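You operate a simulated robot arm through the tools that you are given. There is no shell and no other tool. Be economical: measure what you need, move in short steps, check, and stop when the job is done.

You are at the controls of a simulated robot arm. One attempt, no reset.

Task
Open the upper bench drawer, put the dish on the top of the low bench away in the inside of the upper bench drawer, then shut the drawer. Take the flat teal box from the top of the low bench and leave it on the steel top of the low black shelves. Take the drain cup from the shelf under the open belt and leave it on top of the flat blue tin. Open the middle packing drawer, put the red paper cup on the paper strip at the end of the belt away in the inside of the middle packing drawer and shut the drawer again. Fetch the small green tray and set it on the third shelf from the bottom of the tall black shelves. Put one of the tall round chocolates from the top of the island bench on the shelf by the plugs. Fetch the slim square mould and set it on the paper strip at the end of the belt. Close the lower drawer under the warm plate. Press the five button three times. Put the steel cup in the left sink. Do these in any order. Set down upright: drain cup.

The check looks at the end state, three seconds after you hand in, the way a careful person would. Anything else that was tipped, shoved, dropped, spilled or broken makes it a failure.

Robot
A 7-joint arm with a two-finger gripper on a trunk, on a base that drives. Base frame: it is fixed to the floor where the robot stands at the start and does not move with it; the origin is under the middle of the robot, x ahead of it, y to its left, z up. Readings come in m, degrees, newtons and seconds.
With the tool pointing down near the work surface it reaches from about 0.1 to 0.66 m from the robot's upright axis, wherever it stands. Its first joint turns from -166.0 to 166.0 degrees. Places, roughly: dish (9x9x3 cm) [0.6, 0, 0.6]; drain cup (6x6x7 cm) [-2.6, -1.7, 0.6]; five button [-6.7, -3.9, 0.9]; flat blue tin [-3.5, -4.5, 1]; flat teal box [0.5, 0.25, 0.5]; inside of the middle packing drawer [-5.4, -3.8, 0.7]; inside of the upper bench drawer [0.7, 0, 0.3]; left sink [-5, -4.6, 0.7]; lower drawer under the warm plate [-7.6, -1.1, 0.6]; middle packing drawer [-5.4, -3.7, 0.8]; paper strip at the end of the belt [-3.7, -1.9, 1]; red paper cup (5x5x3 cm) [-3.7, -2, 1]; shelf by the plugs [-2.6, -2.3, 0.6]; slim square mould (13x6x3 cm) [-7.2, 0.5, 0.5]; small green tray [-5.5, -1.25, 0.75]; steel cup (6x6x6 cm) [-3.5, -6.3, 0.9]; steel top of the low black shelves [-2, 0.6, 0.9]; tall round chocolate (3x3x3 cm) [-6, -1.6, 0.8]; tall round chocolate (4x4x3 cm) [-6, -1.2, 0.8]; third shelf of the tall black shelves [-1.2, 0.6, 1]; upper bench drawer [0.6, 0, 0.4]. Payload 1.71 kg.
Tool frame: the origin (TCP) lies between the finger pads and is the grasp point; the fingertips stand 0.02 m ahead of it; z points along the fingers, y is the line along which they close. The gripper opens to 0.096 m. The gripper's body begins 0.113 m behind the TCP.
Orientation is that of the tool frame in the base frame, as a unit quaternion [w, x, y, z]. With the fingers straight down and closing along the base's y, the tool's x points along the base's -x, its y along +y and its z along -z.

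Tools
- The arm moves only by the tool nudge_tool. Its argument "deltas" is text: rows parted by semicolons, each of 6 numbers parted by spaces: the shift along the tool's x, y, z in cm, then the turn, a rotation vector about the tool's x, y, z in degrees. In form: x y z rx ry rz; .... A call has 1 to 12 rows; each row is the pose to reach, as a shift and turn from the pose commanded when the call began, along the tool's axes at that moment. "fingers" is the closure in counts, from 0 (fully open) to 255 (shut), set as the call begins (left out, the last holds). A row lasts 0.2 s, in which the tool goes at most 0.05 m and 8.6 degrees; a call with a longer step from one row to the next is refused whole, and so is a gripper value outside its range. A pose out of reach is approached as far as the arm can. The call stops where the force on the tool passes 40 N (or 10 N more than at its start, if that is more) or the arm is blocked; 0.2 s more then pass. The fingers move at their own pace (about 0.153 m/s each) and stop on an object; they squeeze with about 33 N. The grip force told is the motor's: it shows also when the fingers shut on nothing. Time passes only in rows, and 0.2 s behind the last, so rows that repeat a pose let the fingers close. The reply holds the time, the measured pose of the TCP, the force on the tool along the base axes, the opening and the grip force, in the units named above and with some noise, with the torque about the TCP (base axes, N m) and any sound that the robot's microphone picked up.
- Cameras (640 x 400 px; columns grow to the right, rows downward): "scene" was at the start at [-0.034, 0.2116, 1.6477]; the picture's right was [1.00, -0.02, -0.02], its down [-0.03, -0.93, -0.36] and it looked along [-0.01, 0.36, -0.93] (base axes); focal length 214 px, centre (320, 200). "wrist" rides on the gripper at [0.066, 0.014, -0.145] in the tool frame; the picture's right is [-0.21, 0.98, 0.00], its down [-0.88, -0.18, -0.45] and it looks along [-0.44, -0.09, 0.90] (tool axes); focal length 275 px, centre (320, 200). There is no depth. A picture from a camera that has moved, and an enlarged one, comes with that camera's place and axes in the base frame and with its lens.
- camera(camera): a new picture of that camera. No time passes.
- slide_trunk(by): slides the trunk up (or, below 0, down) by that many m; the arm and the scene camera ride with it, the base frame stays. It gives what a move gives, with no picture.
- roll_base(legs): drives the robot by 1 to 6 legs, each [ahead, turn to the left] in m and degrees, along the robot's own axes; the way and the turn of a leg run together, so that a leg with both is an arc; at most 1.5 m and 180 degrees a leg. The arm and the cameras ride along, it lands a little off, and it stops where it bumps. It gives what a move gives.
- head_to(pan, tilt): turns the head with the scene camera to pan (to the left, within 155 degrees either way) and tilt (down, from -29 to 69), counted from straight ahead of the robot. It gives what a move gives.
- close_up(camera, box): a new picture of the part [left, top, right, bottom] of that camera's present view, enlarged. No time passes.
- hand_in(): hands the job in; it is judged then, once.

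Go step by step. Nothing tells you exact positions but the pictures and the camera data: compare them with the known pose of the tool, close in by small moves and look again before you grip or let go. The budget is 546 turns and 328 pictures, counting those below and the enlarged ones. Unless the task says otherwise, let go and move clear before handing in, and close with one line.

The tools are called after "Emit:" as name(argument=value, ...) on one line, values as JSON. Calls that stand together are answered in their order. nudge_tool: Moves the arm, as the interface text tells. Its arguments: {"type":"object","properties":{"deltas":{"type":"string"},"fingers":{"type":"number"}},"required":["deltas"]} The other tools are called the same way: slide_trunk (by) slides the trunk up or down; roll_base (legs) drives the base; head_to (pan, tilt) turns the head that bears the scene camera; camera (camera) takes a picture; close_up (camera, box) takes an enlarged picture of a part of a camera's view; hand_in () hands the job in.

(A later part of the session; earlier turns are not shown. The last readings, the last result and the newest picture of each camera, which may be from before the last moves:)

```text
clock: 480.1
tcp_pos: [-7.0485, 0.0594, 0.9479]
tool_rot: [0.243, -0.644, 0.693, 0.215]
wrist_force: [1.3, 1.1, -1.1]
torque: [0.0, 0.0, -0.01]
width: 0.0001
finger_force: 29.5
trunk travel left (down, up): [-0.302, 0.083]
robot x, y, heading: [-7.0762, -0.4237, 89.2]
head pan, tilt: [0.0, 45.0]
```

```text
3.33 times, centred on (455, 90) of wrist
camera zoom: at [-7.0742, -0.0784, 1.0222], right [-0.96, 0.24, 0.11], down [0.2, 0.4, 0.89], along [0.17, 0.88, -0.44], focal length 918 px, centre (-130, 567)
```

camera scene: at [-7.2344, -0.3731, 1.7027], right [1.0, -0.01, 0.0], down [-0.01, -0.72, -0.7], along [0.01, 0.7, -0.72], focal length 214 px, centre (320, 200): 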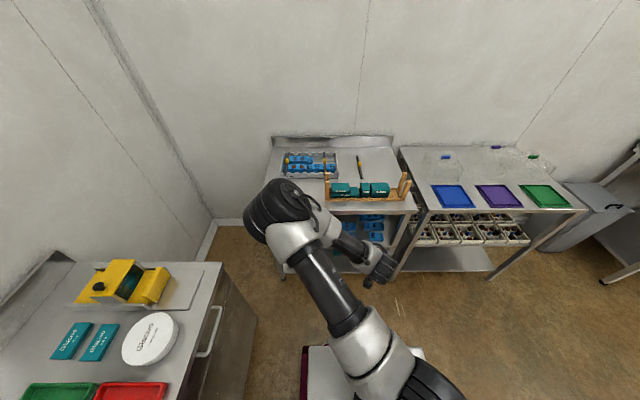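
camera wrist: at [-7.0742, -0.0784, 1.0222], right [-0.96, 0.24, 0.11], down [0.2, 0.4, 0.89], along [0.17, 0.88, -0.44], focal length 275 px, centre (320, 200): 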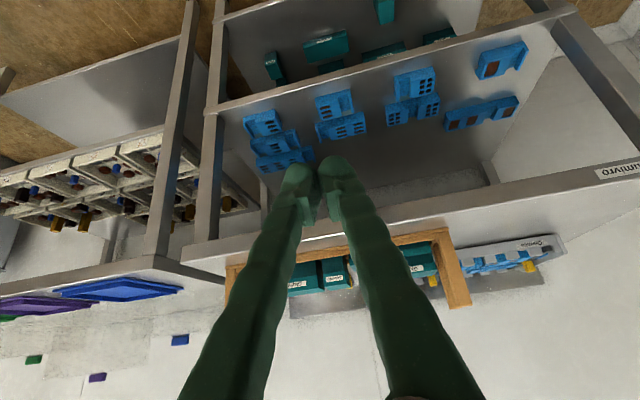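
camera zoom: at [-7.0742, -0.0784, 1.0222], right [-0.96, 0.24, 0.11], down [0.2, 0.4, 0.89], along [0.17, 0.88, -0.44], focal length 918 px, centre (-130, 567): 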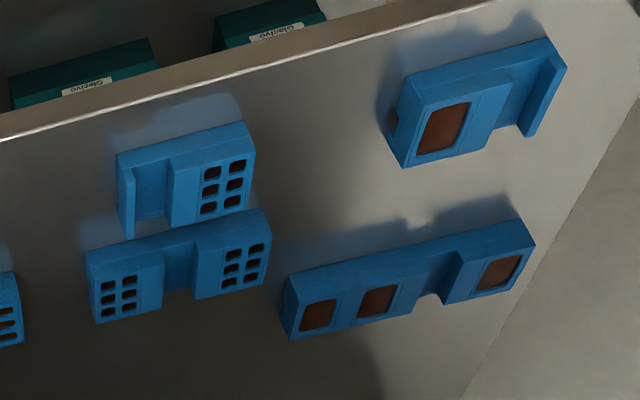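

Groups by cavity: ovals, bars, six small squares (at x≈-7.235, y≈0.46 and 0.54), large squares (x≈-7.43). The square ones at x≈-7.235 match the given place, but there are two; I'll get a closer look.

Emit:
nudge_tool(deltas="0 4 0 0 0 0; 0 8 0 0 0 0; 0 12 0 0 0 0; 0 16 0 0 0 0; 0 17 0 0 0 0")

Emit:
slide_trunk(by=-0.2)

Emit:
camera(camera="wrist")

```text
clock: 481.3
tcp_pos: [-7.2167, 0.0726, 0.9472]
tool_rot: [0.243, -0.644, 0.693, 0.216]
wrist_force: [-0.2, -0.6, 0.1]
torque: [0.01, 0.01, 0.01]
width: 0.0
finger_force: 29.6
trunk travel left (down, up): [-0.302, 0.083]
robot x, y, heading: [-7.0763, -0.4232, 89.3]
head pan, tilt: [0.0, 45.0]
```

```text
clock: 483.5
tcp_pos: [-7.2167, 0.0724, 0.7459]
tool_rot: [0.244, -0.644, 0.693, 0.216]
wrist_force: [-0.3, 0.9, 0.7]
torque: [-0.03, 0.02, 0.0]
width: 0.0
finger_force: 29.5
trunk travel left (down, up): [-0.102, 0.283]
robot x, y, heading: [-7.0769, -0.4237, 89.5]
head pan, tilt: [0.0, 45.0]
```

```text
158 pictures are left
camera wrist: at [-7.2426, -0.0669, 0.8198], right [-0.96, 0.24, 0.11], down [0.2, 0.4, 0.89], along [0.17, 0.88, -0.44], focal length 275 px, centre (320, 200)
```

wrist: 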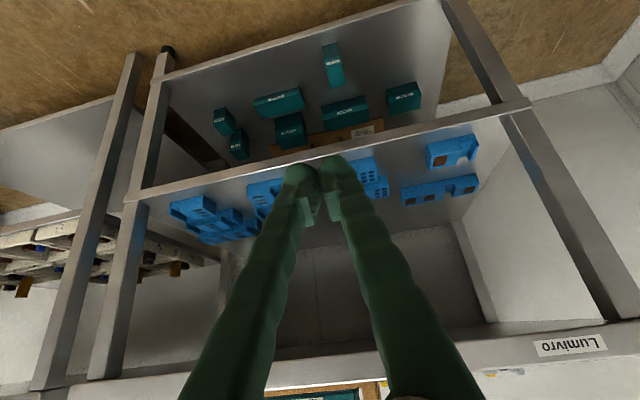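

Open the fingers to clear the view and zoom.

Emit:
nudge_tool(deltas="0 0 0 0 0 0; 0 0 0 0 0 0; 0 0 0 0 0 0", fingers=0)

Emit:
close_up(camera="wrist", box=[240, 120, 400, 220])

Emit:
close_up(camera="wrist", box=[160, 120, 500, 260])

```text
clock: 484.3
tcp_pos: [-7.2175, 0.0718, 0.7462]
tool_rot: [0.243, -0.644, 0.693, 0.215]
wrist_force: [0.1, 0.3, -0.4]
torque: [0.0, -0.01, -0.02]
width: 0.096
finger_force: 0.1
trunk travel left (down, up): [-0.102, 0.283]
robot x, y, heading: [-7.0782, -0.4294, 89.3]
head pan, tilt: [0.0, 45.0]
```

```text
4.00 times, centred on (320, 170) of wrist
camera zoom: at [-7.2426, -0.067, 0.8198], right [-0.96, 0.24, 0.11], down [0.2, 0.4, 0.89], along [0.17, 0.88, -0.44], focal length 1101 px, centre (320, 320)
```

zoom: 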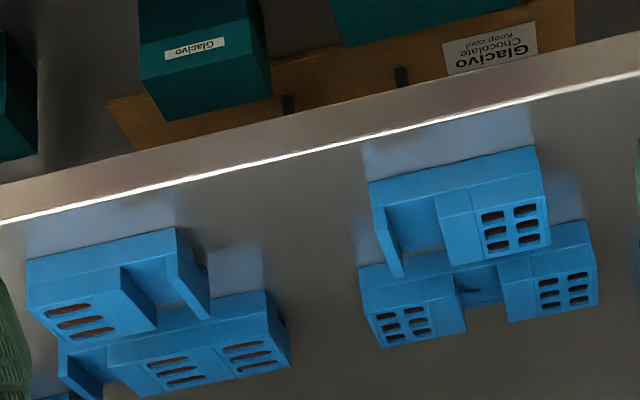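

```text
1.88 times, centred on (330, 190) of wrist
camera zoom: at [-7.2426, -0.067, 0.8198], right [-0.96, 0.24, 0.11], down [0.2, 0.4, 0.89], along [0.17, 0.88, -0.44], focal length 518 px, centre (301, 219)
```

zoom: 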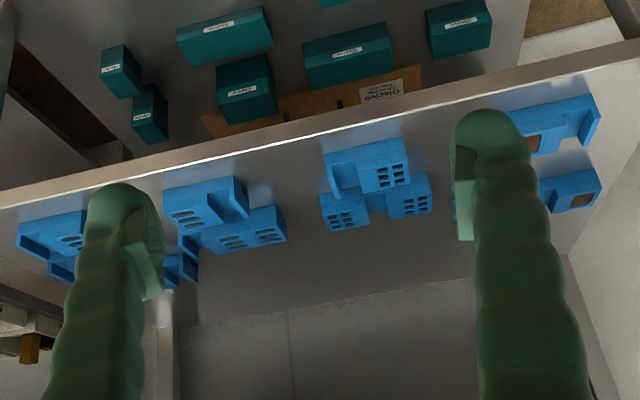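

I need better dimensions. Drive 0.25 m nearer and look from close above.

Emit:
roll_base(legs=[[0.22, 0]])

Emit:
camera(camera="wrist")

Emit:
close_up(camera="wrist", box=[200, 20, 460, 180])

```text
clock: 486.0
tcp_pos: [-7.2118, 0.2959, 0.7438]
tool_rot: [0.242, -0.642, 0.695, 0.213]
wrist_force: [-0.3, -0.1, -0.4]
torque: [-0.04, 0.03, -0.02]
width: 0.0964
finger_force: 0.1
trunk travel left (down, up): [-0.102, 0.283]
robot x, y, heading: [-7.0752, -0.2078, 89.1]
head pan, tilt: [0.0, 45.0]
```

```text
155 pictures are left
camera wrist: at [-7.2381, 0.1585, 0.8183], right [-0.96, 0.24, 0.11], down [0.21, 0.41, 0.89], along [0.17, 0.88, -0.44], focal length 275 px, centre (320, 200)
```

wrist: 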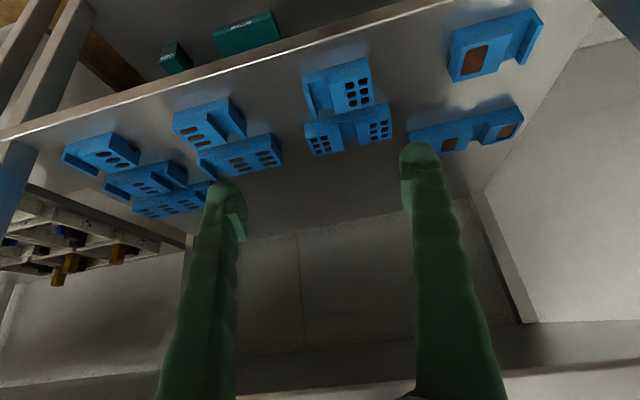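

```text
2.46 times, centred on (330, 100) of wrist
camera zoom: at [-7.2381, 0.1585, 0.8183], right [-0.96, 0.24, 0.11], down [0.21, 0.41, 0.89], along [0.17, 0.88, -0.44], focal length 678 px, centre (295, 446)
```

zoom: 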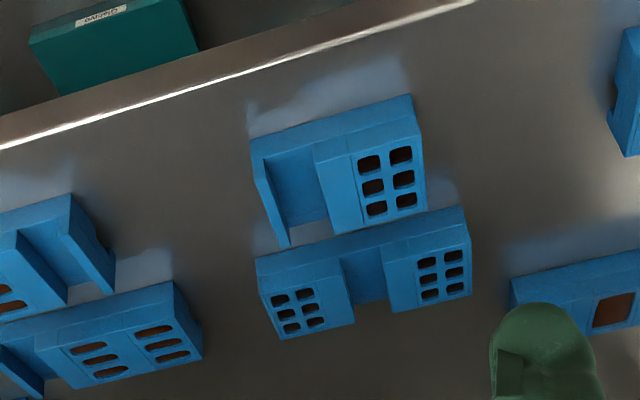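

Measure the other groups too, to pick the one that is 13×6×3 cm.

Emit:
close_up(camera="wrist", box=[390, 0, 570, 160])

Emit:
close_up(camera="wrist", box=[50, 80, 290, 230])

```text
2.50 times, centred on (480, 80) of wrist
camera zoom: at [-7.2381, 0.1585, 0.8183], right [-0.96, 0.24, 0.11], down [0.21, 0.41, 0.89], along [0.17, 0.88, -0.44], focal length 688 px, centre (-80, 500)
```

zoom: 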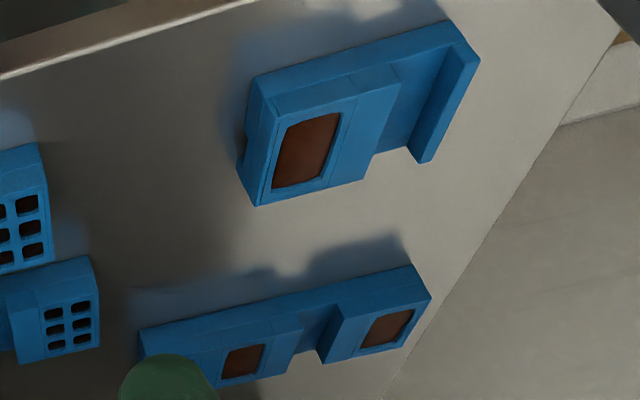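

```text
2.67 times, centred on (170, 155) of wrist
camera zoom: at [-7.2381, 0.1585, 0.8183], right [-0.96, 0.24, 0.11], down [0.21, 0.41, 0.89], along [0.17, 0.88, -0.44], focal length 734 px, centre (720, 320)
```

zoom: 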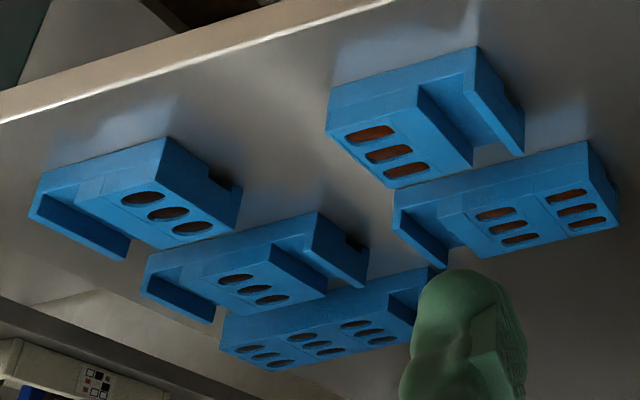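

The rear mould with the two 2×3 square blocks (about 13×6×3, at x≈-7.23, y≈0.53) fits the description. I'll pinch its +x block (x≈-7.193), one finger in the middle recess. Approach to above it first.

Emit:
nudge_tool(deltas="-1 0 4 0 0 0; -2 0 8 0 0 0; -3 -0.1 12 0 0 0; -4 -0.2 16 0 0 0; -5 -0.2 18 0 0 0; -5 -0.2 18 0 0 0", fingers=64)

Emit:
camera(camera="wrist")

```text
clock: 487.4
tcp_pos: [-7.1971, 0.4362, 0.6457]
tool_rot: [0.248, -0.641, 0.692, 0.221]
wrist_force: [0.2, 0.0, -1.1]
torque: [-0.02, -0.02, 0.03]
width: 0.0718
finger_force: 0.1
trunk travel left (down, up): [-0.102, 0.283]
robot x, y, heading: [-7.0742, -0.2027, 89.2]
head pan, tilt: [0.0, 45.0]
```

```text
151 pictures are left
camera wrist: at [-7.2228, 0.2962, 0.7176], right [-0.96, 0.24, 0.12], down [0.21, 0.39, 0.9], along [0.17, 0.89, -0.42], focal length 275 px, centre (320, 200)
```

wrist: 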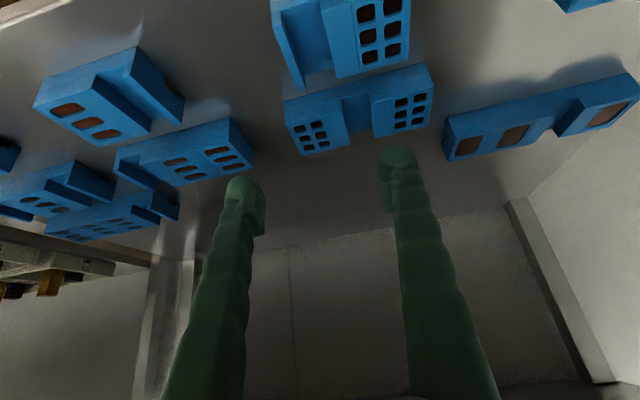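

Now consistent: mould length ≈0.13, top z≈0.54, +x block x -7.165…-7.219, recess to -7.244. Come closer along the tool axis and check alignment.

Emit:
nudge_tool(deltas="0.1 0 4 0 0 0; 0.2 0.1 8 0 0 0; 0.2 0.1 9.5 0 0 0; 0.2 0.1 9.5 0 0 0")

Emit:
camera(camera="wrist")

```text
clock: 488.4
tcp_pos: [-7.1905, 0.4932, 0.5705]
tool_rot: [0.249, -0.64, 0.692, 0.221]
wrist_force: [0.0, -0.3, -0.7]
torque: [0.01, 0.03, 0.01]
width: 0.0717
finger_force: 0.0
trunk travel left (down, up): [-0.102, 0.283]
robot x, y, heading: [-7.0721, -0.2038, 89.0]
head pan, tilt: [0.0, 45.0]
```

```text
150 pictures are left
camera wrist: at [-7.2168, 0.3533, 0.6423], right [-0.96, 0.24, 0.12], down [0.21, 0.39, 0.9], along [0.17, 0.89, -0.42], focal length 275 px, centre (320, 200)
```

wrist: 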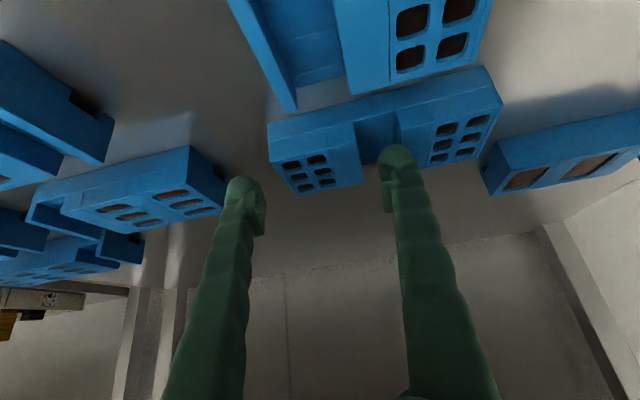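

Fingers line up with the block: one outside, one at the recess. Advance 4.8 cm with a slight x correction, guarded.

Emit:
nudge_tool(deltas="0 0.2 2 0 0 0; 0 0.4 3.5 0 0 0; 0 0.4 4.6 0 0 0; 0 0.4 4.6 0 0 0")

Emit:
camera(camera="wrist")

```text
clock: 489.4
tcp_pos: [-7.1895, 0.4976, 0.565]
tool_rot: [0.248, -0.64, 0.693, 0.221]
wrist_force: [-0.4, -0.1, -0.5]
torque: [0.01, 0.03, 0.02]
width: 0.0716
finger_force: 0.1
out of reach, approached as far as the arm can: row 1, 2, 3, 4
trunk travel left (down, up): [-0.102, 0.283]
robot x, y, heading: [-7.076, -0.2041, 88.9]
head pan, tilt: [0.0, 45.0]
```

```text
149 pictures are left
camera wrist: at [-7.217, 0.3589, 0.6363], right [-0.96, 0.24, 0.12], down [0.21, 0.39, 0.9], along [0.17, 0.89, -0.42], focal length 275 px, centre (320, 200)
```

wrist: 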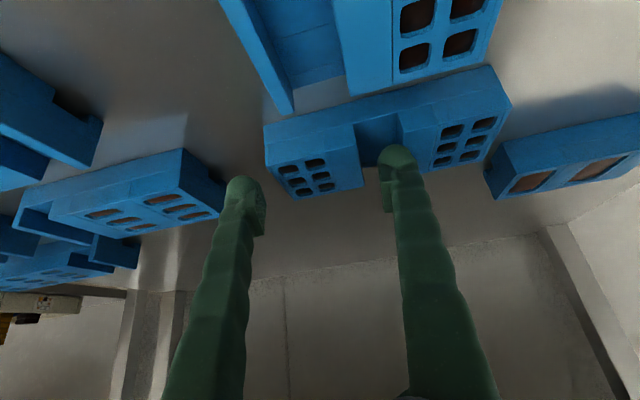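

Out of reach; raise a bit, drive 7 cm closer and re-approach.

Emit:
nudge_tool(deltas="0 0 -2 0 0 0; 0 0 -5 0 0 0; 0 0 -6 0 0 0")

Emit:
roll_base(legs=[[0.07, 0]])

Emit:
camera(camera="wrist")

```text
clock: 490.2
tcp_pos: [-7.1934, 0.4627, 0.6109]
tool_rot: [0.249, -0.64, 0.693, 0.22]
wrist_force: [0.3, -0.3, 0.1]
torque: [0.01, -0.02, -0.01]
width: 0.0718
finger_force: 0.1
trunk travel left (down, up): [-0.102, 0.283]
robot x, y, heading: [-7.0733, -0.2039, 89.0]
head pan, tilt: [0.0, 45.0]
```

```text
clock: 491.1
tcp_pos: [-7.195, 0.4716, 0.6126]
tool_rot: [0.248, -0.642, 0.693, 0.217]
wrist_force: [0.5, -0.1, -0.1]
torque: [0.0, 0.02, 0.02]
width: 0.0719
finger_force: 0.0
trunk travel left (down, up): [-0.102, 0.283]
robot x, y, heading: [-7.0705, -0.1685, 89.3]
head pan, tilt: [0.0, 45.0]
stopped in leg 1: the robot was blocked; the commanded pose is now the measured one
```

```text
148 pictures are left
camera wrist: at [-7.2208, 0.333, 0.686], right [-0.96, 0.24, 0.11], down [0.2, 0.39, 0.9], along [0.17, 0.89, -0.43], focal length 275 px, centre (320, 200)
```

wrist: 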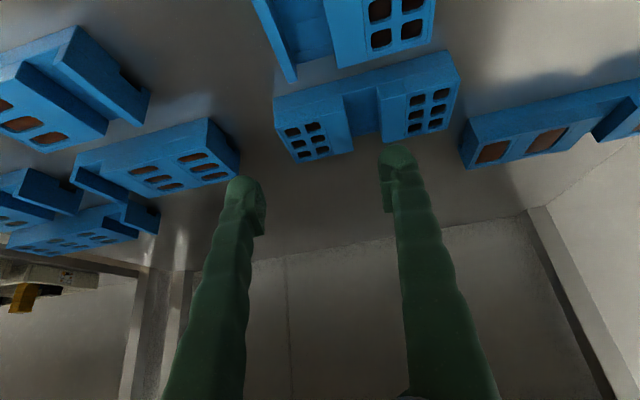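

Blocked by something small; instead I lower the trunk (raising the tool first to compensate) so the arm gains reach.

Emit:
nudge_tool(deltas="-2 0 -2.7 0 0 0; -4.4 0 -5.5 0 0 0; -4.4 0 -5.5 0 0 0")

Emit:
slide_trunk(by=-0.08)

Emit:
nudge_tool(deltas="0 0.1 2 0 0 0; 0 0.1 3 0 0 0; 0 0.1 3 0 0 0")

Emit:
camera(camera="wrist")

```text
clock: 492.1
tcp_pos: [-7.1932, 0.4216, 0.6589]
tool_rot: [0.236, -0.652, 0.695, 0.189]
wrist_force: [-0.8, -0.3, 0.1]
torque: [0.05, 0.03, -0.02]
width: 0.0719
finger_force: 0.0
trunk travel left (down, up): [-0.102, 0.283]
robot x, y, heading: [-7.076, -0.1708, 89.4]
head pan, tilt: [0.0, 45.0]
stopped in row 3: the arm was blocked; the commanded pose is now the measured one
```

```text
clock: 493.3
tcp_pos: [-7.1926, 0.4246, 0.5734]
tool_rot: [0.235, -0.653, 0.696, 0.187]
wrist_force: [-0.8, 0.4, 0.1]
torque: [-0.01, 0.02, -0.02]
width: 0.072
finger_force: 0.1
trunk travel left (down, up): [-0.022, 0.363]
robot x, y, heading: [-7.0755, -0.1696, 89.3]
head pan, tilt: [0.0, 45.0]
```

```text
clock: 493.7
tcp_pos: [-7.1947, 0.4291, 0.5768]
tool_rot: [0.243, -0.648, 0.694, 0.198]
wrist_force: [0.5, 0.0, 0.6]
torque: [0.05, -0.02, 0.01]
width: 0.0721
finger_force: 0.0
trunk travel left (down, up): [-0.022, 0.363]
robot x, y, heading: [-7.0786, -0.1676, 89.1]
head pan, tilt: [0.0, 45.0]
stopped in row 1: the force on the tool passed its limit at 53 N (the readings are from after the stop); the commanded pose is now the measured one
```

```text
147 pictures are left
camera wrist: at [-7.2218, 0.292, 0.6537], right [-0.97, 0.25, 0.08], down [0.19, 0.43, 0.88], along [0.18, 0.87, -0.46], focal length 275 px, centre (320, 200)
```

wrist: 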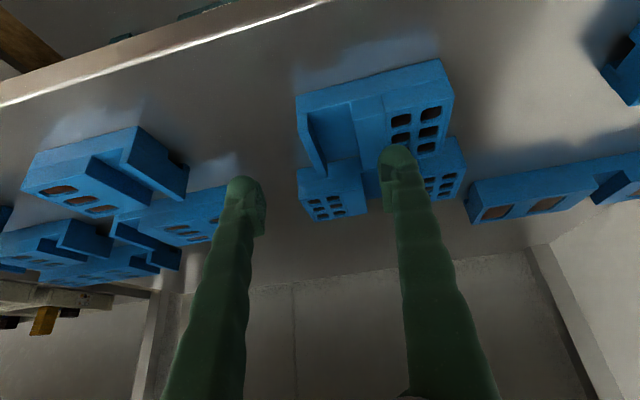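

The wrist was touching the upper shelf's edge. Back off 12 cm, flatten the tool to about 47° and re-approach lower.

Emit:
roll_base(legs=[[-0.12, 0]])

Emit:
nudge_tool(deltas="-1 0 0 0 -5 0; -2 0 0 0 -10 0; -3 0 0 0 -12 0; -3 0 0 0 -12 0")

Emit:
camera(camera="wrist")

Emit:
camera(camera="scene")

```text
clock: 495.0
tcp_pos: [-7.1939, 0.3048, 0.5777]
tool_rot: [0.243, -0.648, 0.695, 0.198]
wrist_force: [0.0, -0.7, 1.1]
torque: [0.07, -0.04, -0.01]
width: 0.072
finger_force: 0.1
trunk travel left (down, up): [-0.022, 0.363]
robot x, y, heading: [-7.0796, -0.2942, 89.2]
head pan, tilt: [0.0, 45.0]
```

```text
clock: 496.0
tcp_pos: [-7.193, 0.3215, 0.605]
tool_rot: [0.319, -0.621, 0.664, 0.27]
wrist_force: [-0.3, 0.1, 0.6]
torque: [0.02, 0.04, -0.01]
width: 0.0719
finger_force: 0.0
trunk travel left (down, up): [-0.022, 0.363]
robot x, y, heading: [-7.0751, -0.2919, 89.3]
head pan, tilt: [0.0, 45.0]
```

```text
146 pictures are left
camera wrist: at [-7.2214, 0.1716, 0.6487], right [-0.97, 0.22, 0.12], down [0.17, 0.22, 0.96], along [0.18, 0.95, -0.25], focal length 275 px, centre (320, 200)
```

wrist: 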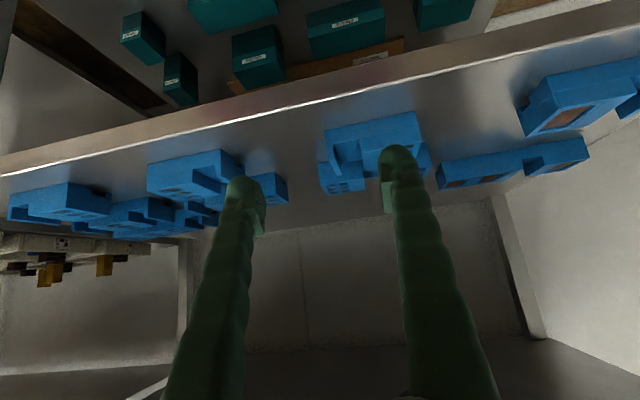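

```text
145 pictures are left
camera scene: at [-7.2328, -0.2451, 1.4226], right [1.0, -0.01, 0.0], down [-0.01, -0.72, -0.7], along [0.01, 0.7, -0.72], focal length 214 px, centre (320, 200)
```

scene: 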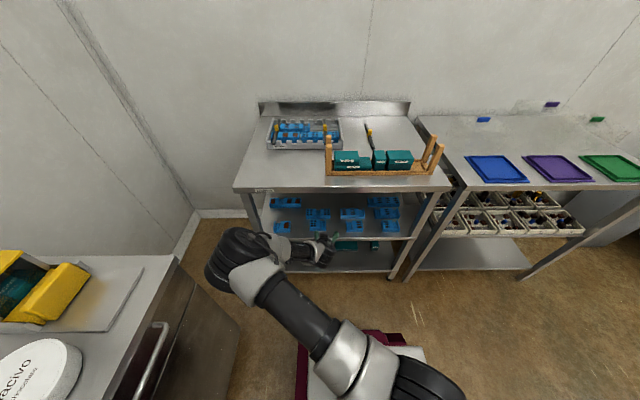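

Now flatter. Drive forward 0.14 m at this height and check.

Emit:
roll_base(legs=[[0.14, 0]])

Emit:
camera(camera="wrist")

Emit:
close_up(camera="scene", box=[200, 150, 440, 300])

```text
clock: 497.4
tcp_pos: [-7.1929, 0.4651, 0.6034]
tool_rot: [0.318, -0.622, 0.662, 0.271]
wrist_force: [1.0, -0.8, 0.1]
torque: [0.03, -0.02, -0.01]
width: 0.0718
finger_force: 0.0
trunk travel left (down, up): [-0.022, 0.363]
robot x, y, heading: [-7.0762, -0.1496, 89.5]
head pan, tilt: [0.0, 45.0]
```

```text
144 pictures are left
camera wrist: at [-7.2209, 0.3154, 0.6489], right [-0.97, 0.21, 0.12], down [0.17, 0.22, 0.96], along [0.18, 0.95, -0.25], focal length 275 px, centre (320, 200)
```

wrist: 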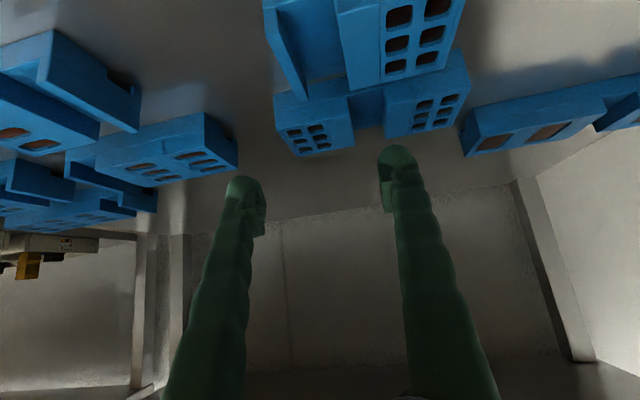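

```text
2.67 times, centred on (320, 225) of scene
camera zoom: at [-7.2311, -0.1014, 1.4226], right [1.0, -0.01, 0.0], down [-0.01, -0.72, -0.7], along [0.01, 0.7, -0.72], focal length 572 px, centre (320, 133)
```

zoom: 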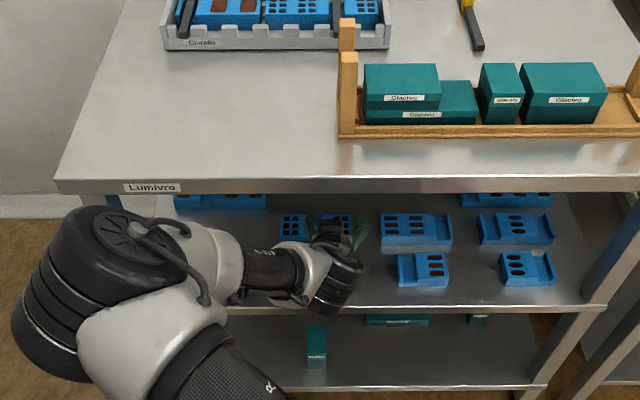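

Aligned; block centre x ≈ -7.194. Final approach with 3 mm x shift.

Emit:
nudge_tool(deltas="0.6 0.1 3 0 0 0; 1.2 0.2 6 0 0 0; 1.6 0.3 8.3 0 0 0; 1.6 0.3 8.3 0 0 0")

Emit:
camera(camera="wrist")

```text
clock: 498.5
tcp_pos: [-7.19, 0.5069, 0.5611]
tool_rot: [0.33, -0.615, 0.658, 0.284]
wrist_force: [0.5, 0.1, 0.6]
torque: [0.02, 0.0, 0.0]
width: 0.0719
finger_force: 0.0
trunk travel left (down, up): [-0.022, 0.363]
robot x, y, heading: [-7.0758, -0.1467, 89.3]
head pan, tilt: [0.0, 45.0]
stopped in row 4: the force on the tool passed its limit at 41 N (the readings are from after the stop); the commanded pose is now the measured one
```

```text
142 pictures are left
camera wrist: at [-7.2173, 0.3545, 0.5995], right [-0.97, 0.21, 0.13], down [0.17, 0.18, 0.97], along [0.18, 0.96, -0.21], focal length 275 px, centre (320, 200)
```

wrist: 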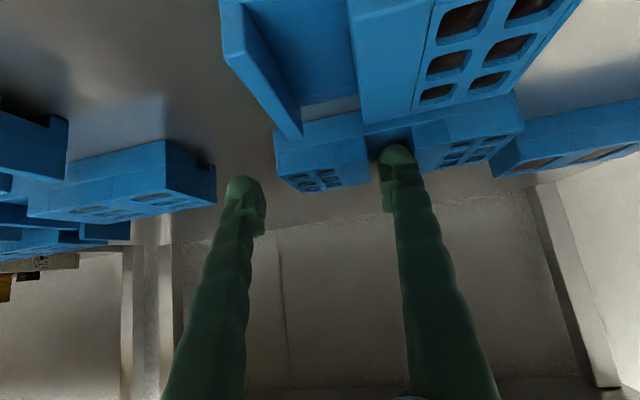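

The right fingertip sits on the mould's front bridge, so I need about 2 cm further back before descending.

Emit:
nudge_tool(deltas="-1.1 0 -1 0 0 0; -1.9 0.1 -0.2 0 0 0; -2.6 0.1 0.7 0 0 0; -2.6 0.1 0.7 0 0 0")

Emit:
camera(camera="wrist")

```text
clock: 499.5
tcp_pos: [-7.1893, 0.5293, 0.5782]
tool_rot: [0.33, -0.614, 0.658, 0.284]
wrist_force: [0.1, 0.0, 0.3]
torque: [0.0, -0.01, 0.0]
width: 0.0717
finger_force: 0.0
trunk travel left (down, up): [-0.022, 0.363]
robot x, y, heading: [-7.0757, -0.1477, 89.1]
head pan, tilt: [0.0, 45.0]
```

```text
141 pictures are left
camera wrist: at [-7.217, 0.3761, 0.6166], right [-0.97, 0.21, 0.13], down [0.17, 0.18, 0.97], along [0.18, 0.96, -0.21], focal length 275 px, centre (320, 200)
```

wrist: 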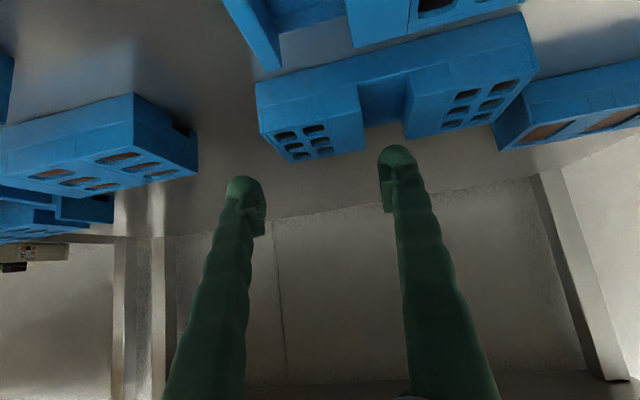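

Now over the recess. Descend 2.6 cm with 1.3 cm forward.

Emit:
nudge_tool(deltas="0.4 0 1.2 0 0 0; 0.8 0.1 2 0 0 0; 1.1 0.1 2.7 0 0 0; 1.1 0.1 2.7 0 0 0")

Emit:
camera(camera="wrist")

```text
clock: 500.5
tcp_pos: [-7.188, 0.5425, 0.5549]
tool_rot: [0.33, -0.613, 0.659, 0.286]
wrist_force: [0.3, -1.9, 12.8]
torque: [0.03, 0.55, 0.14]
width: 0.073
finger_force: 1.1
trunk travel left (down, up): [-0.022, 0.363]
robot x, y, heading: [-7.0753, -0.1471, 89.4]
head pan, tilt: [0.0, 45.0]
```

```text
140 pictures are left
camera wrist: at [-7.2158, 0.3912, 0.5926], right [-0.97, 0.21, 0.13], down [0.17, 0.18, 0.97], along [0.18, 0.96, -0.21], focal length 275 px, centre (320, 200)
```

wrist: 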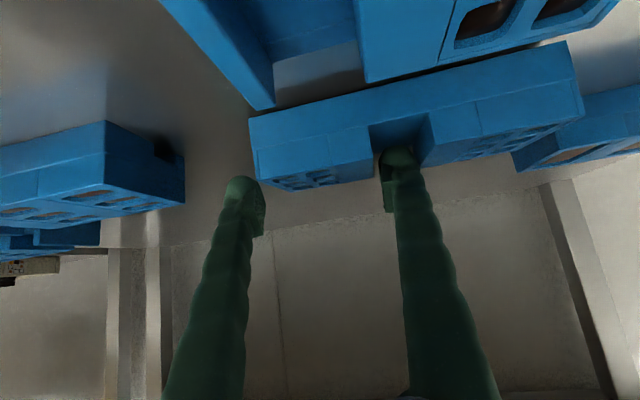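

The right finger is in the recess (light contact with its floor). Raise 2 mm and close.

Emit:
nudge_tool(deltas="-0.15 0 -0.15 0 0 0; -0.2 0 -0.2 0 0 0; -0.2 0 -0.2 0 0 0; -0.2 0 -0.2 0 0 0", fingers=255)

Emit:
camera(camera="wrist")

```text
clock: 501.5
tcp_pos: [-7.1884, 0.5428, 0.5565]
tool_rot: [0.331, -0.614, 0.658, 0.285]
wrist_force: [-2.3, 2.3, 8.2]
torque: [0.21, 0.19, 0.06]
width: 0.0513
finger_force: 32.7
trunk travel left (down, up): [-0.022, 0.363]
robot x, y, heading: [-7.0746, -0.1479, 89.4]
head pan, tilt: [0.0, 45.0]
```

```text
139 pictures are left
camera wrist: at [-7.2155, 0.3903, 0.5941], right [-0.97, 0.21, 0.13], down [0.17, 0.18, 0.97], along [0.18, 0.96, -0.21], focal length 275 px, centre (320, 200)
```

wrist: 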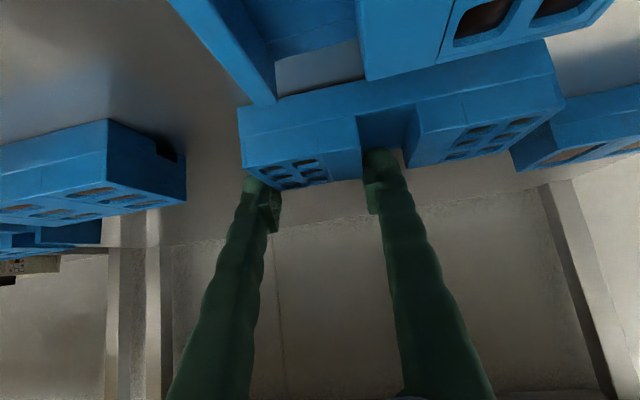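

Gripped (5.1 cm). Lift 6 cm and check.

Emit:
nudge_tool(deltas="-1.5 0 -1.3 0 0 0; -3 0 -2.6 0 0 0; -4.5 0 -3.9 0 0 0; -4.5 0 -3.9 0 0 0")

Emit:
camera(camera="wrist")

```text
clock: 502.5
tcp_pos: [-7.1894, 0.5391, 0.614]
tool_rot: [0.33, -0.614, 0.658, 0.285]
wrist_force: [-0.2, 0.6, -1.3]
torque: [0.05, -0.05, 0.04]
width: 0.0516
finger_force: 33.5
trunk travel left (down, up): [-0.022, 0.363]
robot x, y, heading: [-7.0776, -0.149, 89.2]
head pan, tilt: [0.0, 45.0]
```

```text
138 pictures are left
camera wrist: at [-7.2172, 0.3872, 0.6522], right [-0.97, 0.21, 0.13], down [0.17, 0.18, 0.97], along [0.18, 0.96, -0.21], focal length 275 px, centre (320, 200)
```

wrist: 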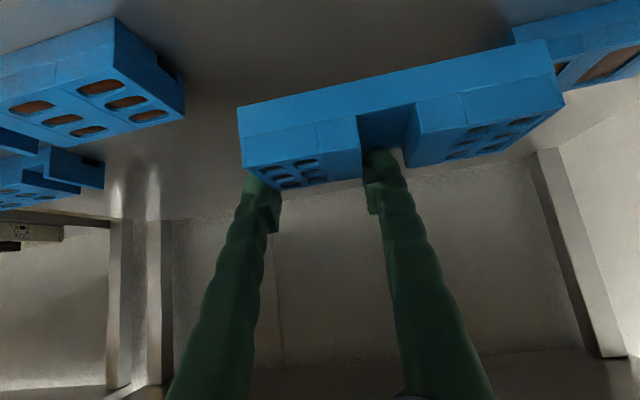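

Lifted level. Back straight out.

Emit:
roll_base(legs=[[-0.35, 0]])

Emit:
camera(camera="wrist")

Emit:
close_up(camera="scene", box=[200, 130, 440, 280])

```text
clock: 504.9
tcp_pos: [-7.1948, 0.1807, 0.6137]
tool_rot: [0.33, -0.614, 0.658, 0.284]
wrist_force: [0.6, 0.1, -1.3]
torque: [0.03, -0.02, 0.0]
width: 0.0515
finger_force: 33.2
trunk travel left (down, up): [-0.022, 0.363]
robot x, y, heading: [-7.078, -0.5057, 89.5]
head pan, tilt: [0.0, 45.0]
```

```text
137 pictures are left
camera wrist: at [-7.2228, 0.029, 0.652], right [-0.97, 0.21, 0.13], down [0.17, 0.18, 0.97], along [0.18, 0.96, -0.21], focal length 275 px, centre (320, 200)
```

wrist: 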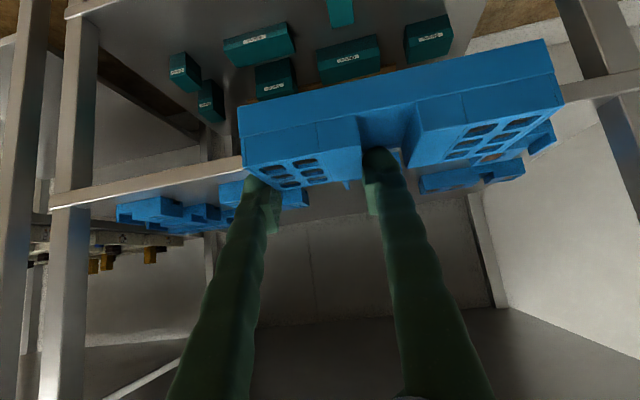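

```text
2.67 times, centred on (320, 205) of scene
camera zoom: at [-7.2351, -0.4592, 1.4226], right [1.0, -0.01, 0.0], down [-0.01, -0.72, -0.7], along [0.01, 0.7, -0.72], focal length 572 px, centre (320, 187)
```

zoom: 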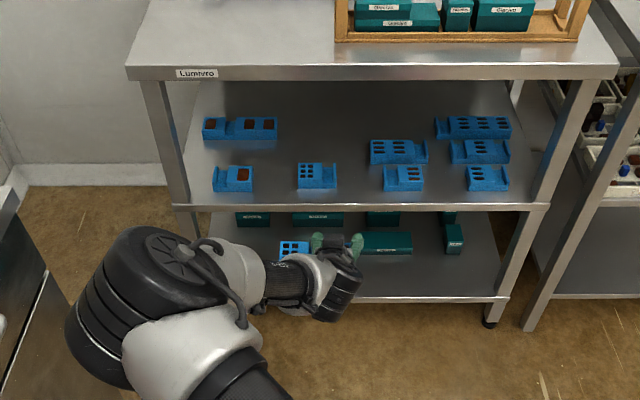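

All other moulds are undisturbed. Raise, and carry the mould to the belt end: along y≈-0.5 to x≈-3.78.

Emit:
slide_trunk(by=0.36)

Emit:
roll_base(legs=[[0, -90], [1.5, 0], [1.5, 0], [0.3, 0], [0, -88]])

Emit:
head_to(pan=0, tilt=40)

Emit:
camera(camera="scene")

Emit:
camera(camera="wrist")

```text
clock: 508.4
tcp_pos: [-7.1963, 0.1735, 0.9854]
tool_rot: [0.335, -0.612, 0.655, 0.289]
wrist_force: [-0.6, -0.9, -1.1]
torque: [0.0, -0.06, -0.02]
width: 0.0517
finger_force: 33.1
trunk travel left (down, up): [-0.382, 0.003]
robot x, y, heading: [-7.0813, -0.5091, 89.2]
head pan, tilt: [0.0, 45.0]
```

```text
clock: 535.0
tcp_pos: [-3.6092, -1.3564, 0.9847]
tool_rot: [0.291, 0.653, 0.614, -0.334]
wrist_force: [0.1, -1.1, -1.9]
torque: [-0.02, 0.06, 0.02]
width: 0.0516
finger_force: 32.9
trunk travel left (down, up): [-0.382, 0.003]
robot x, y, heading: [-3.7244, -0.6783, -90.0]
head pan, tilt: [0.0, 45.0]
```

```text
clock: 535.6
tcp_pos: [-3.6076, -1.3407, 0.9966]
tool_rot: [0.296, 0.651, 0.611, -0.339]
wrist_force: [0.4, 0.7, -1.9]
torque: [-0.02, 0.07, 0.02]
width: 0.0515
finger_force: 33.0
trunk travel left (down, up): [-0.382, 0.003]
robot x, y, heading: [-3.7224, -0.6753, -90.5]
head pan, tilt: [0.0, 40.0]
```

```text
135 pictures are left
camera scene: at [-3.572, -0.7315, 1.7899], right [-1.0, 0.0, 0.0], down [0.0, 0.66, -0.76], along [0.0, -0.76, -0.66], focal length 214 px, centre (320, 200)
```

scene: 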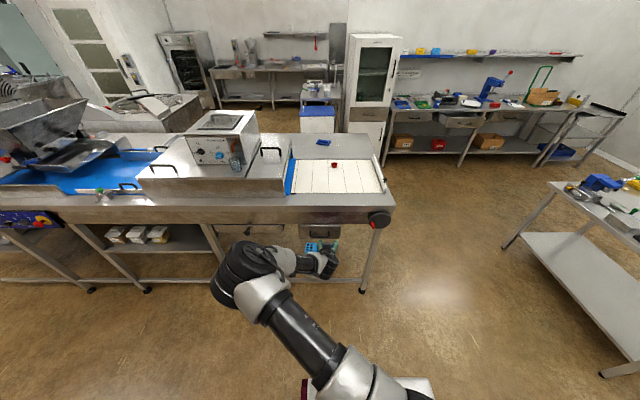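

```text
134 pictures are left
camera wrist: at [-3.5819, -1.186, 1.0293], right [0.97, -0.2, 0.14], down [-0.17, -0.15, 0.97], along [-0.17, -0.97, -0.18], focal length 275 px, centre (320, 200)
```

wrist: 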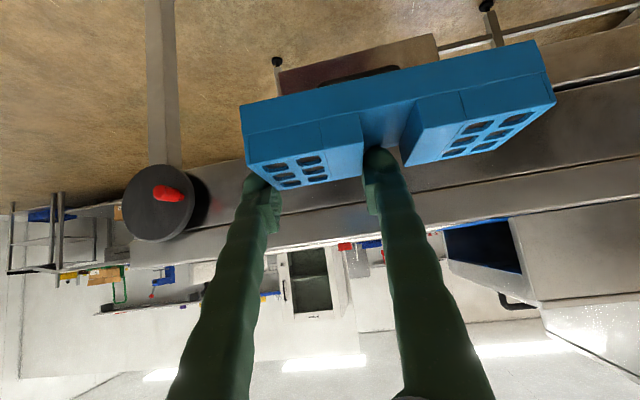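

The paper strip is at about z 1.0, x -3.38…-3.93, y -1.69…-2.08, with the red cup near (-3.66, -1.975). I raise the arm first.

Emit:
nudge_tool(deltas="-3 0 -2.2 0 0 0; -6 0 -4.5 0 0 0; -9 0 -6.7 0 0 0; -12 0 -8.9 0 0 0; -12 0 -8.9 0 0 0")

Emit:
roll_base(legs=[[0.3, 0]])

Emit:
camera(camera="wrist")

Emit:
camera(camera="scene")

```text
clock: 536.8
tcp_pos: [-3.6038, -1.3428, 1.1448]
tool_rot: [0.296, 0.651, 0.611, -0.338]
wrist_force: [-0.1, 0.3, -2.4]
torque: [-0.01, 0.05, 0.0]
width: 0.0517
finger_force: 32.5
trunk travel left (down, up): [-0.382, 0.003]
robot x, y, heading: [-3.725, -0.6794, -90.4]
head pan, tilt: [0.0, 40.0]
```

```text
clock: 539.0
tcp_pos: [-3.6005, -1.6463, 1.1426]
tool_rot: [0.297, 0.65, 0.613, -0.337]
wrist_force: [0.0, 0.1, -0.9]
torque: [-0.03, 0.11, 0.02]
width: 0.0515
finger_force: 33.1
trunk travel left (down, up): [-0.382, 0.003]
robot x, y, heading: [-3.7243, -0.9769, -89.8]
head pan, tilt: [0.0, 40.0]
```

```text
133 pictures are left
camera wrist: at [-3.5754, -1.4912, 1.1771], right [0.97, -0.19, 0.14], down [-0.17, -0.15, 0.97], along [-0.17, -0.97, -0.18], focal length 275 px, centre (320, 200)
```

wrist: 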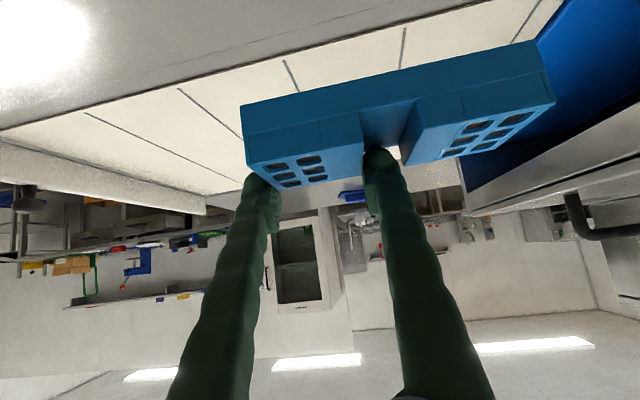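

```text
132 pictures are left
camera scene: at [-3.572, -1.0371, 1.7897], right [-1.0, 0.0, 0.0], down [0.0, 0.66, -0.75], along [0.0, -0.75, -0.66], focal length 214 px, centre (320, 200)
```

scene: 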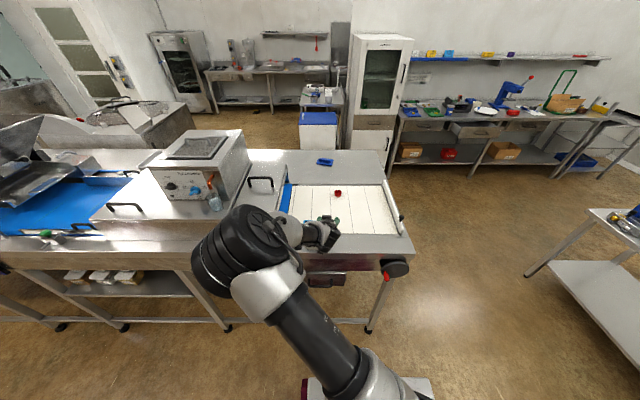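

Red cup now at about (-3.664, -1.93), strip y -1.69…-2.03. Drive 0.14 m further, then lower the mould at about (-3.56, -1.79).

Emit:
roll_base(legs=[[0.14, 0]])

Emit:
camera(camera="wrist")

Emit:
close_up(camera="scene", box=[260, 160, 440, 300])

```text
clock: 540.3
tcp_pos: [-3.6008, -1.7489, 1.1649]
tool_rot: [0.308, 0.644, 0.608, -0.347]
wrist_force: [1.7, -0.9, -1.6]
torque: [0.04, 0.1, -0.11]
width: 0.0515
finger_force: 33.4
trunk travel left (down, up): [-0.382, 0.003]
robot x, y, heading: [-3.7228, -1.1217, -89.9]
head pan, tilt: [0.0, 40.0]
```

```text
131 pictures are left
camera wrist: at [-3.5741, -1.5921, 1.1938], right [0.97, -0.19, 0.15], down [-0.17, -0.12, 0.98], along [-0.16, -0.97, -0.15], focal length 275 px, centre (320, 200)
```

wrist: 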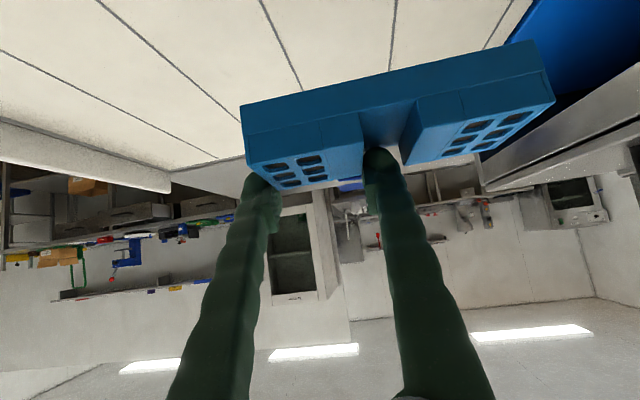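

```text
2.86 times, centred on (350, 230) of scene
camera zoom: at [-3.5719, -1.1056, 1.7909], right [-1.0, 0.0, 0.0], down [0.0, 0.62, -0.78], along [0.0, -0.78, -0.62], focal length 613 px, centre (234, 114)
```

zoom: 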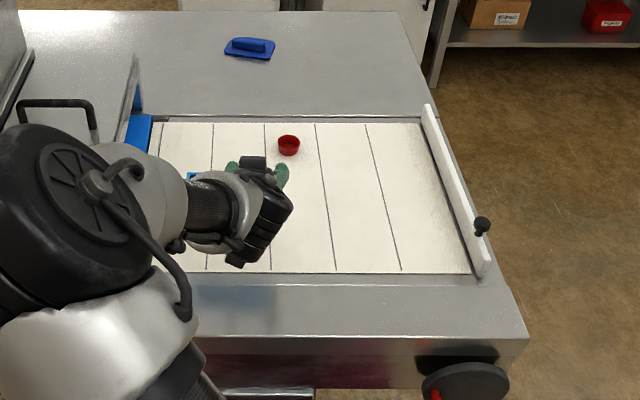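

Let it settle, then lower in steps.

Emit:
nudge_tool(deltas="0 0 0 0 0 0; 0 0 0 0 0 0")

Emit:
nudge_tool(deltas="1.6 0 1.2 0 0 0; 3.2 0 2.4 0 0 0; 4.8 0 3.6 0 0 0; 4.8 0 3.6 0 0 0")

Emit:
camera(camera="wrist")

Emit:
close_up(camera="scene", box=[260, 160, 440, 300])

```text
clock: 540.9
tcp_pos: [-3.599, -1.7723, 1.1525]
tool_rot: [0.302, 0.647, 0.612, -0.34]
wrist_force: [-0.4, 2.1, 0.5]
torque: [-0.04, 0.02, -0.01]
width: 0.0515
finger_force: 33.4
trunk travel left (down, up): [-0.382, 0.003]
robot x, y, heading: [-3.7207, -1.1219, -90.0]
head pan, tilt: [0.0, 40.0]
```

```text
clock: 541.9
tcp_pos: [-3.602, -1.7664, 1.0951]
tool_rot: [0.303, 0.647, 0.611, -0.342]
wrist_force: [-0.2, 0.3, -1.9]
torque: [0.0, 0.04, 0.01]
width: 0.0516
finger_force: 33.5
trunk travel left (down, up): [-0.382, 0.003]
robot x, y, heading: [-3.7226, -1.1192, -89.6]
head pan, tilt: [0.0, 40.0]
```

```text
129 pictures are left
camera wrist: at [-3.5762, -1.6115, 1.1255], right [0.97, -0.19, 0.14], down [-0.17, -0.14, 0.98], along [-0.16, -0.97, -0.17], focal length 275 px, centre (320, 200)
```

wrist: 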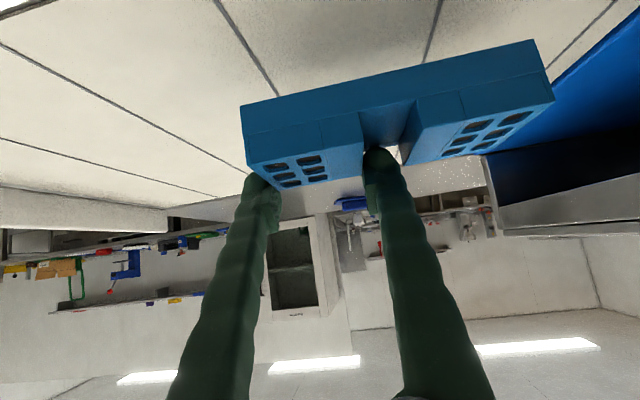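

```text
2.86 times, centred on (350, 230) of scene
camera zoom: at [-3.5719, -1.1592, 1.7904], right [-1.0, 0.0, 0.0], down [0.0, 0.65, -0.76], along [0.0, -0.76, -0.65], focal length 613 px, centre (234, 114)
```

zoom: 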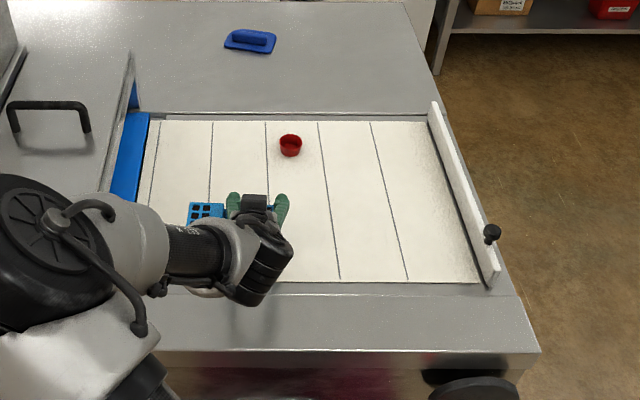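

Position good, 10+ cm from the red cup. Continue lowering gently.

Emit:
nudge_tool(deltas="0.8 0 0.6 0 0 0; 1.6 0 1.2 0 0 0; 2.4 0 1.8 0 0 0; 2.4 0 1.8 0 0 0")

Emit:
camera(camera="wrist")

```text
clock: 542.9
tcp_pos: [-3.6032, -1.7756, 1.062]
tool_rot: [0.302, 0.647, 0.612, -0.34]
wrist_force: [-0.3, -0.4, -0.7]
torque: [-0.04, 0.09, -0.02]
width: 0.0514
finger_force: 33.2
trunk travel left (down, up): [-0.382, 0.003]
robot x, y, heading: [-3.7239, -1.1178, -89.9]
head pan, tilt: [0.0, 40.0]
```

```text
127 pictures are left
camera wrist: at [-3.576, -1.6191, 1.094], right [0.97, -0.19, 0.14], down [-0.17, -0.14, 0.98], along [-0.16, -0.97, -0.17], focal length 275 px, centre (320, 200)
```

wrist: 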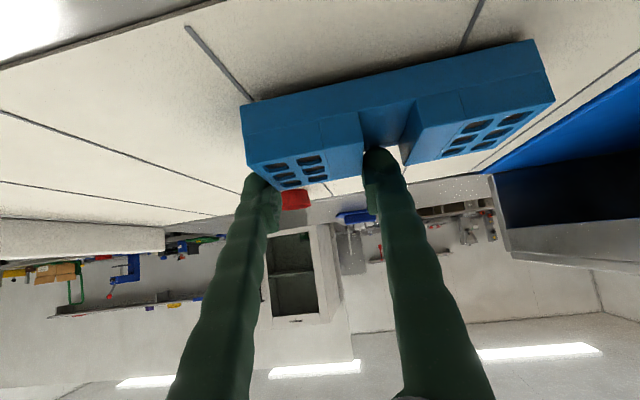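

Nearly down; continue in small steps.

Emit:
nudge_tool(deltas="0.4 0 0.3 0 0 0; 0.8 0 0.6 0 0 0; 1.2 0 0.9 0 0 0; 1.6 0 1.2 0 0 0")

Emit:
camera(camera="wrist")

```text
clock: 543.9
tcp_pos: [-3.6015, -1.7626, 1.0583]
tool_rot: [0.311, 0.645, 0.606, -0.347]
wrist_force: [0.4, 0.3, -1.2]
torque: [-0.08, 0.05, -0.03]
width: 0.0516
finger_force: 33.2
trunk travel left (down, up): [-0.382, 0.003]
robot x, y, heading: [-3.7255, -1.1178, -89.8]
head pan, tilt: [0.0, 40.0]
stopped in row 4: the force on the tool passed its limit at 44 N (the readings are from after the stop); the commanded pose is now the measured one
```

```text
126 pictures are left
camera wrist: at [-3.5761, -1.6072, 1.0863], right [0.97, -0.19, 0.15], down [-0.17, -0.12, 0.98], along [-0.16, -0.98, -0.15], focal length 275 px, centre (320, 200)
```

wrist: 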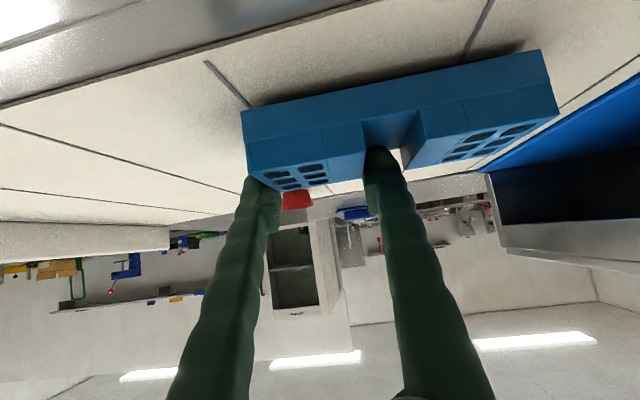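

Touched with the near edge as the tool is pitched ~4° too flat. Correct the pitch, then lower the last centimetre.

Emit:
nudge_tool(deltas="0 0 0 0 2 0; 0 0 0 0 3.8 0; 0 0 0 0 3.8 0")

Emit:
nudge_tool(deltas="0.25 0 0.2 0 0 0; 0.5 0 0.4 0 0 0; 0.75 0 0.6 0 0 0; 0.75 0 0.6 0 0 0")

Emit:
camera(camera="wrist")

```text
clock: 544.7
tcp_pos: [-3.6031, -1.7632, 1.059]
tool_rot: [0.291, 0.656, 0.615, -0.325]
wrist_force: [0.3, -0.7, -1.3]
torque: [0.02, 0.07, 0.02]
width: 0.0518
finger_force: 32.9
trunk travel left (down, up): [-0.382, 0.003]
robot x, y, heading: [-3.7238, -1.1189, -90.0]
head pan, tilt: [0.0, 40.0]
```

```text
clock: 545.7
tcp_pos: [-3.604, -1.7642, 1.0509]
tool_rot: [0.293, 0.655, 0.616, -0.326]
wrist_force: [0.3, 0.8, 12.3]
torque: [-0.1, -0.23, -0.05]
width: 0.0519
finger_force: 32.9
trunk travel left (down, up): [-0.382, 0.003]
robot x, y, heading: [-3.7174, -1.1194, -89.7]
head pan, tilt: [0.0, 40.0]
```

```text
125 pictures are left
camera wrist: at [-3.5777, -1.6103, 1.0893], right [0.97, -0.2, 0.15], down [-0.18, -0.18, 0.97], along [-0.16, -0.96, -0.21], focal length 275 px, centre (320, 200)
```

wrist: 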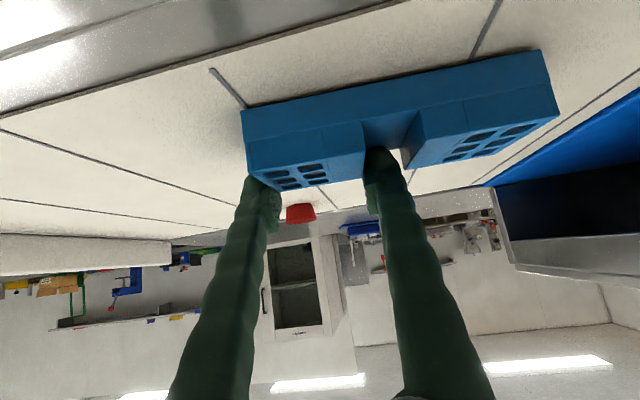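

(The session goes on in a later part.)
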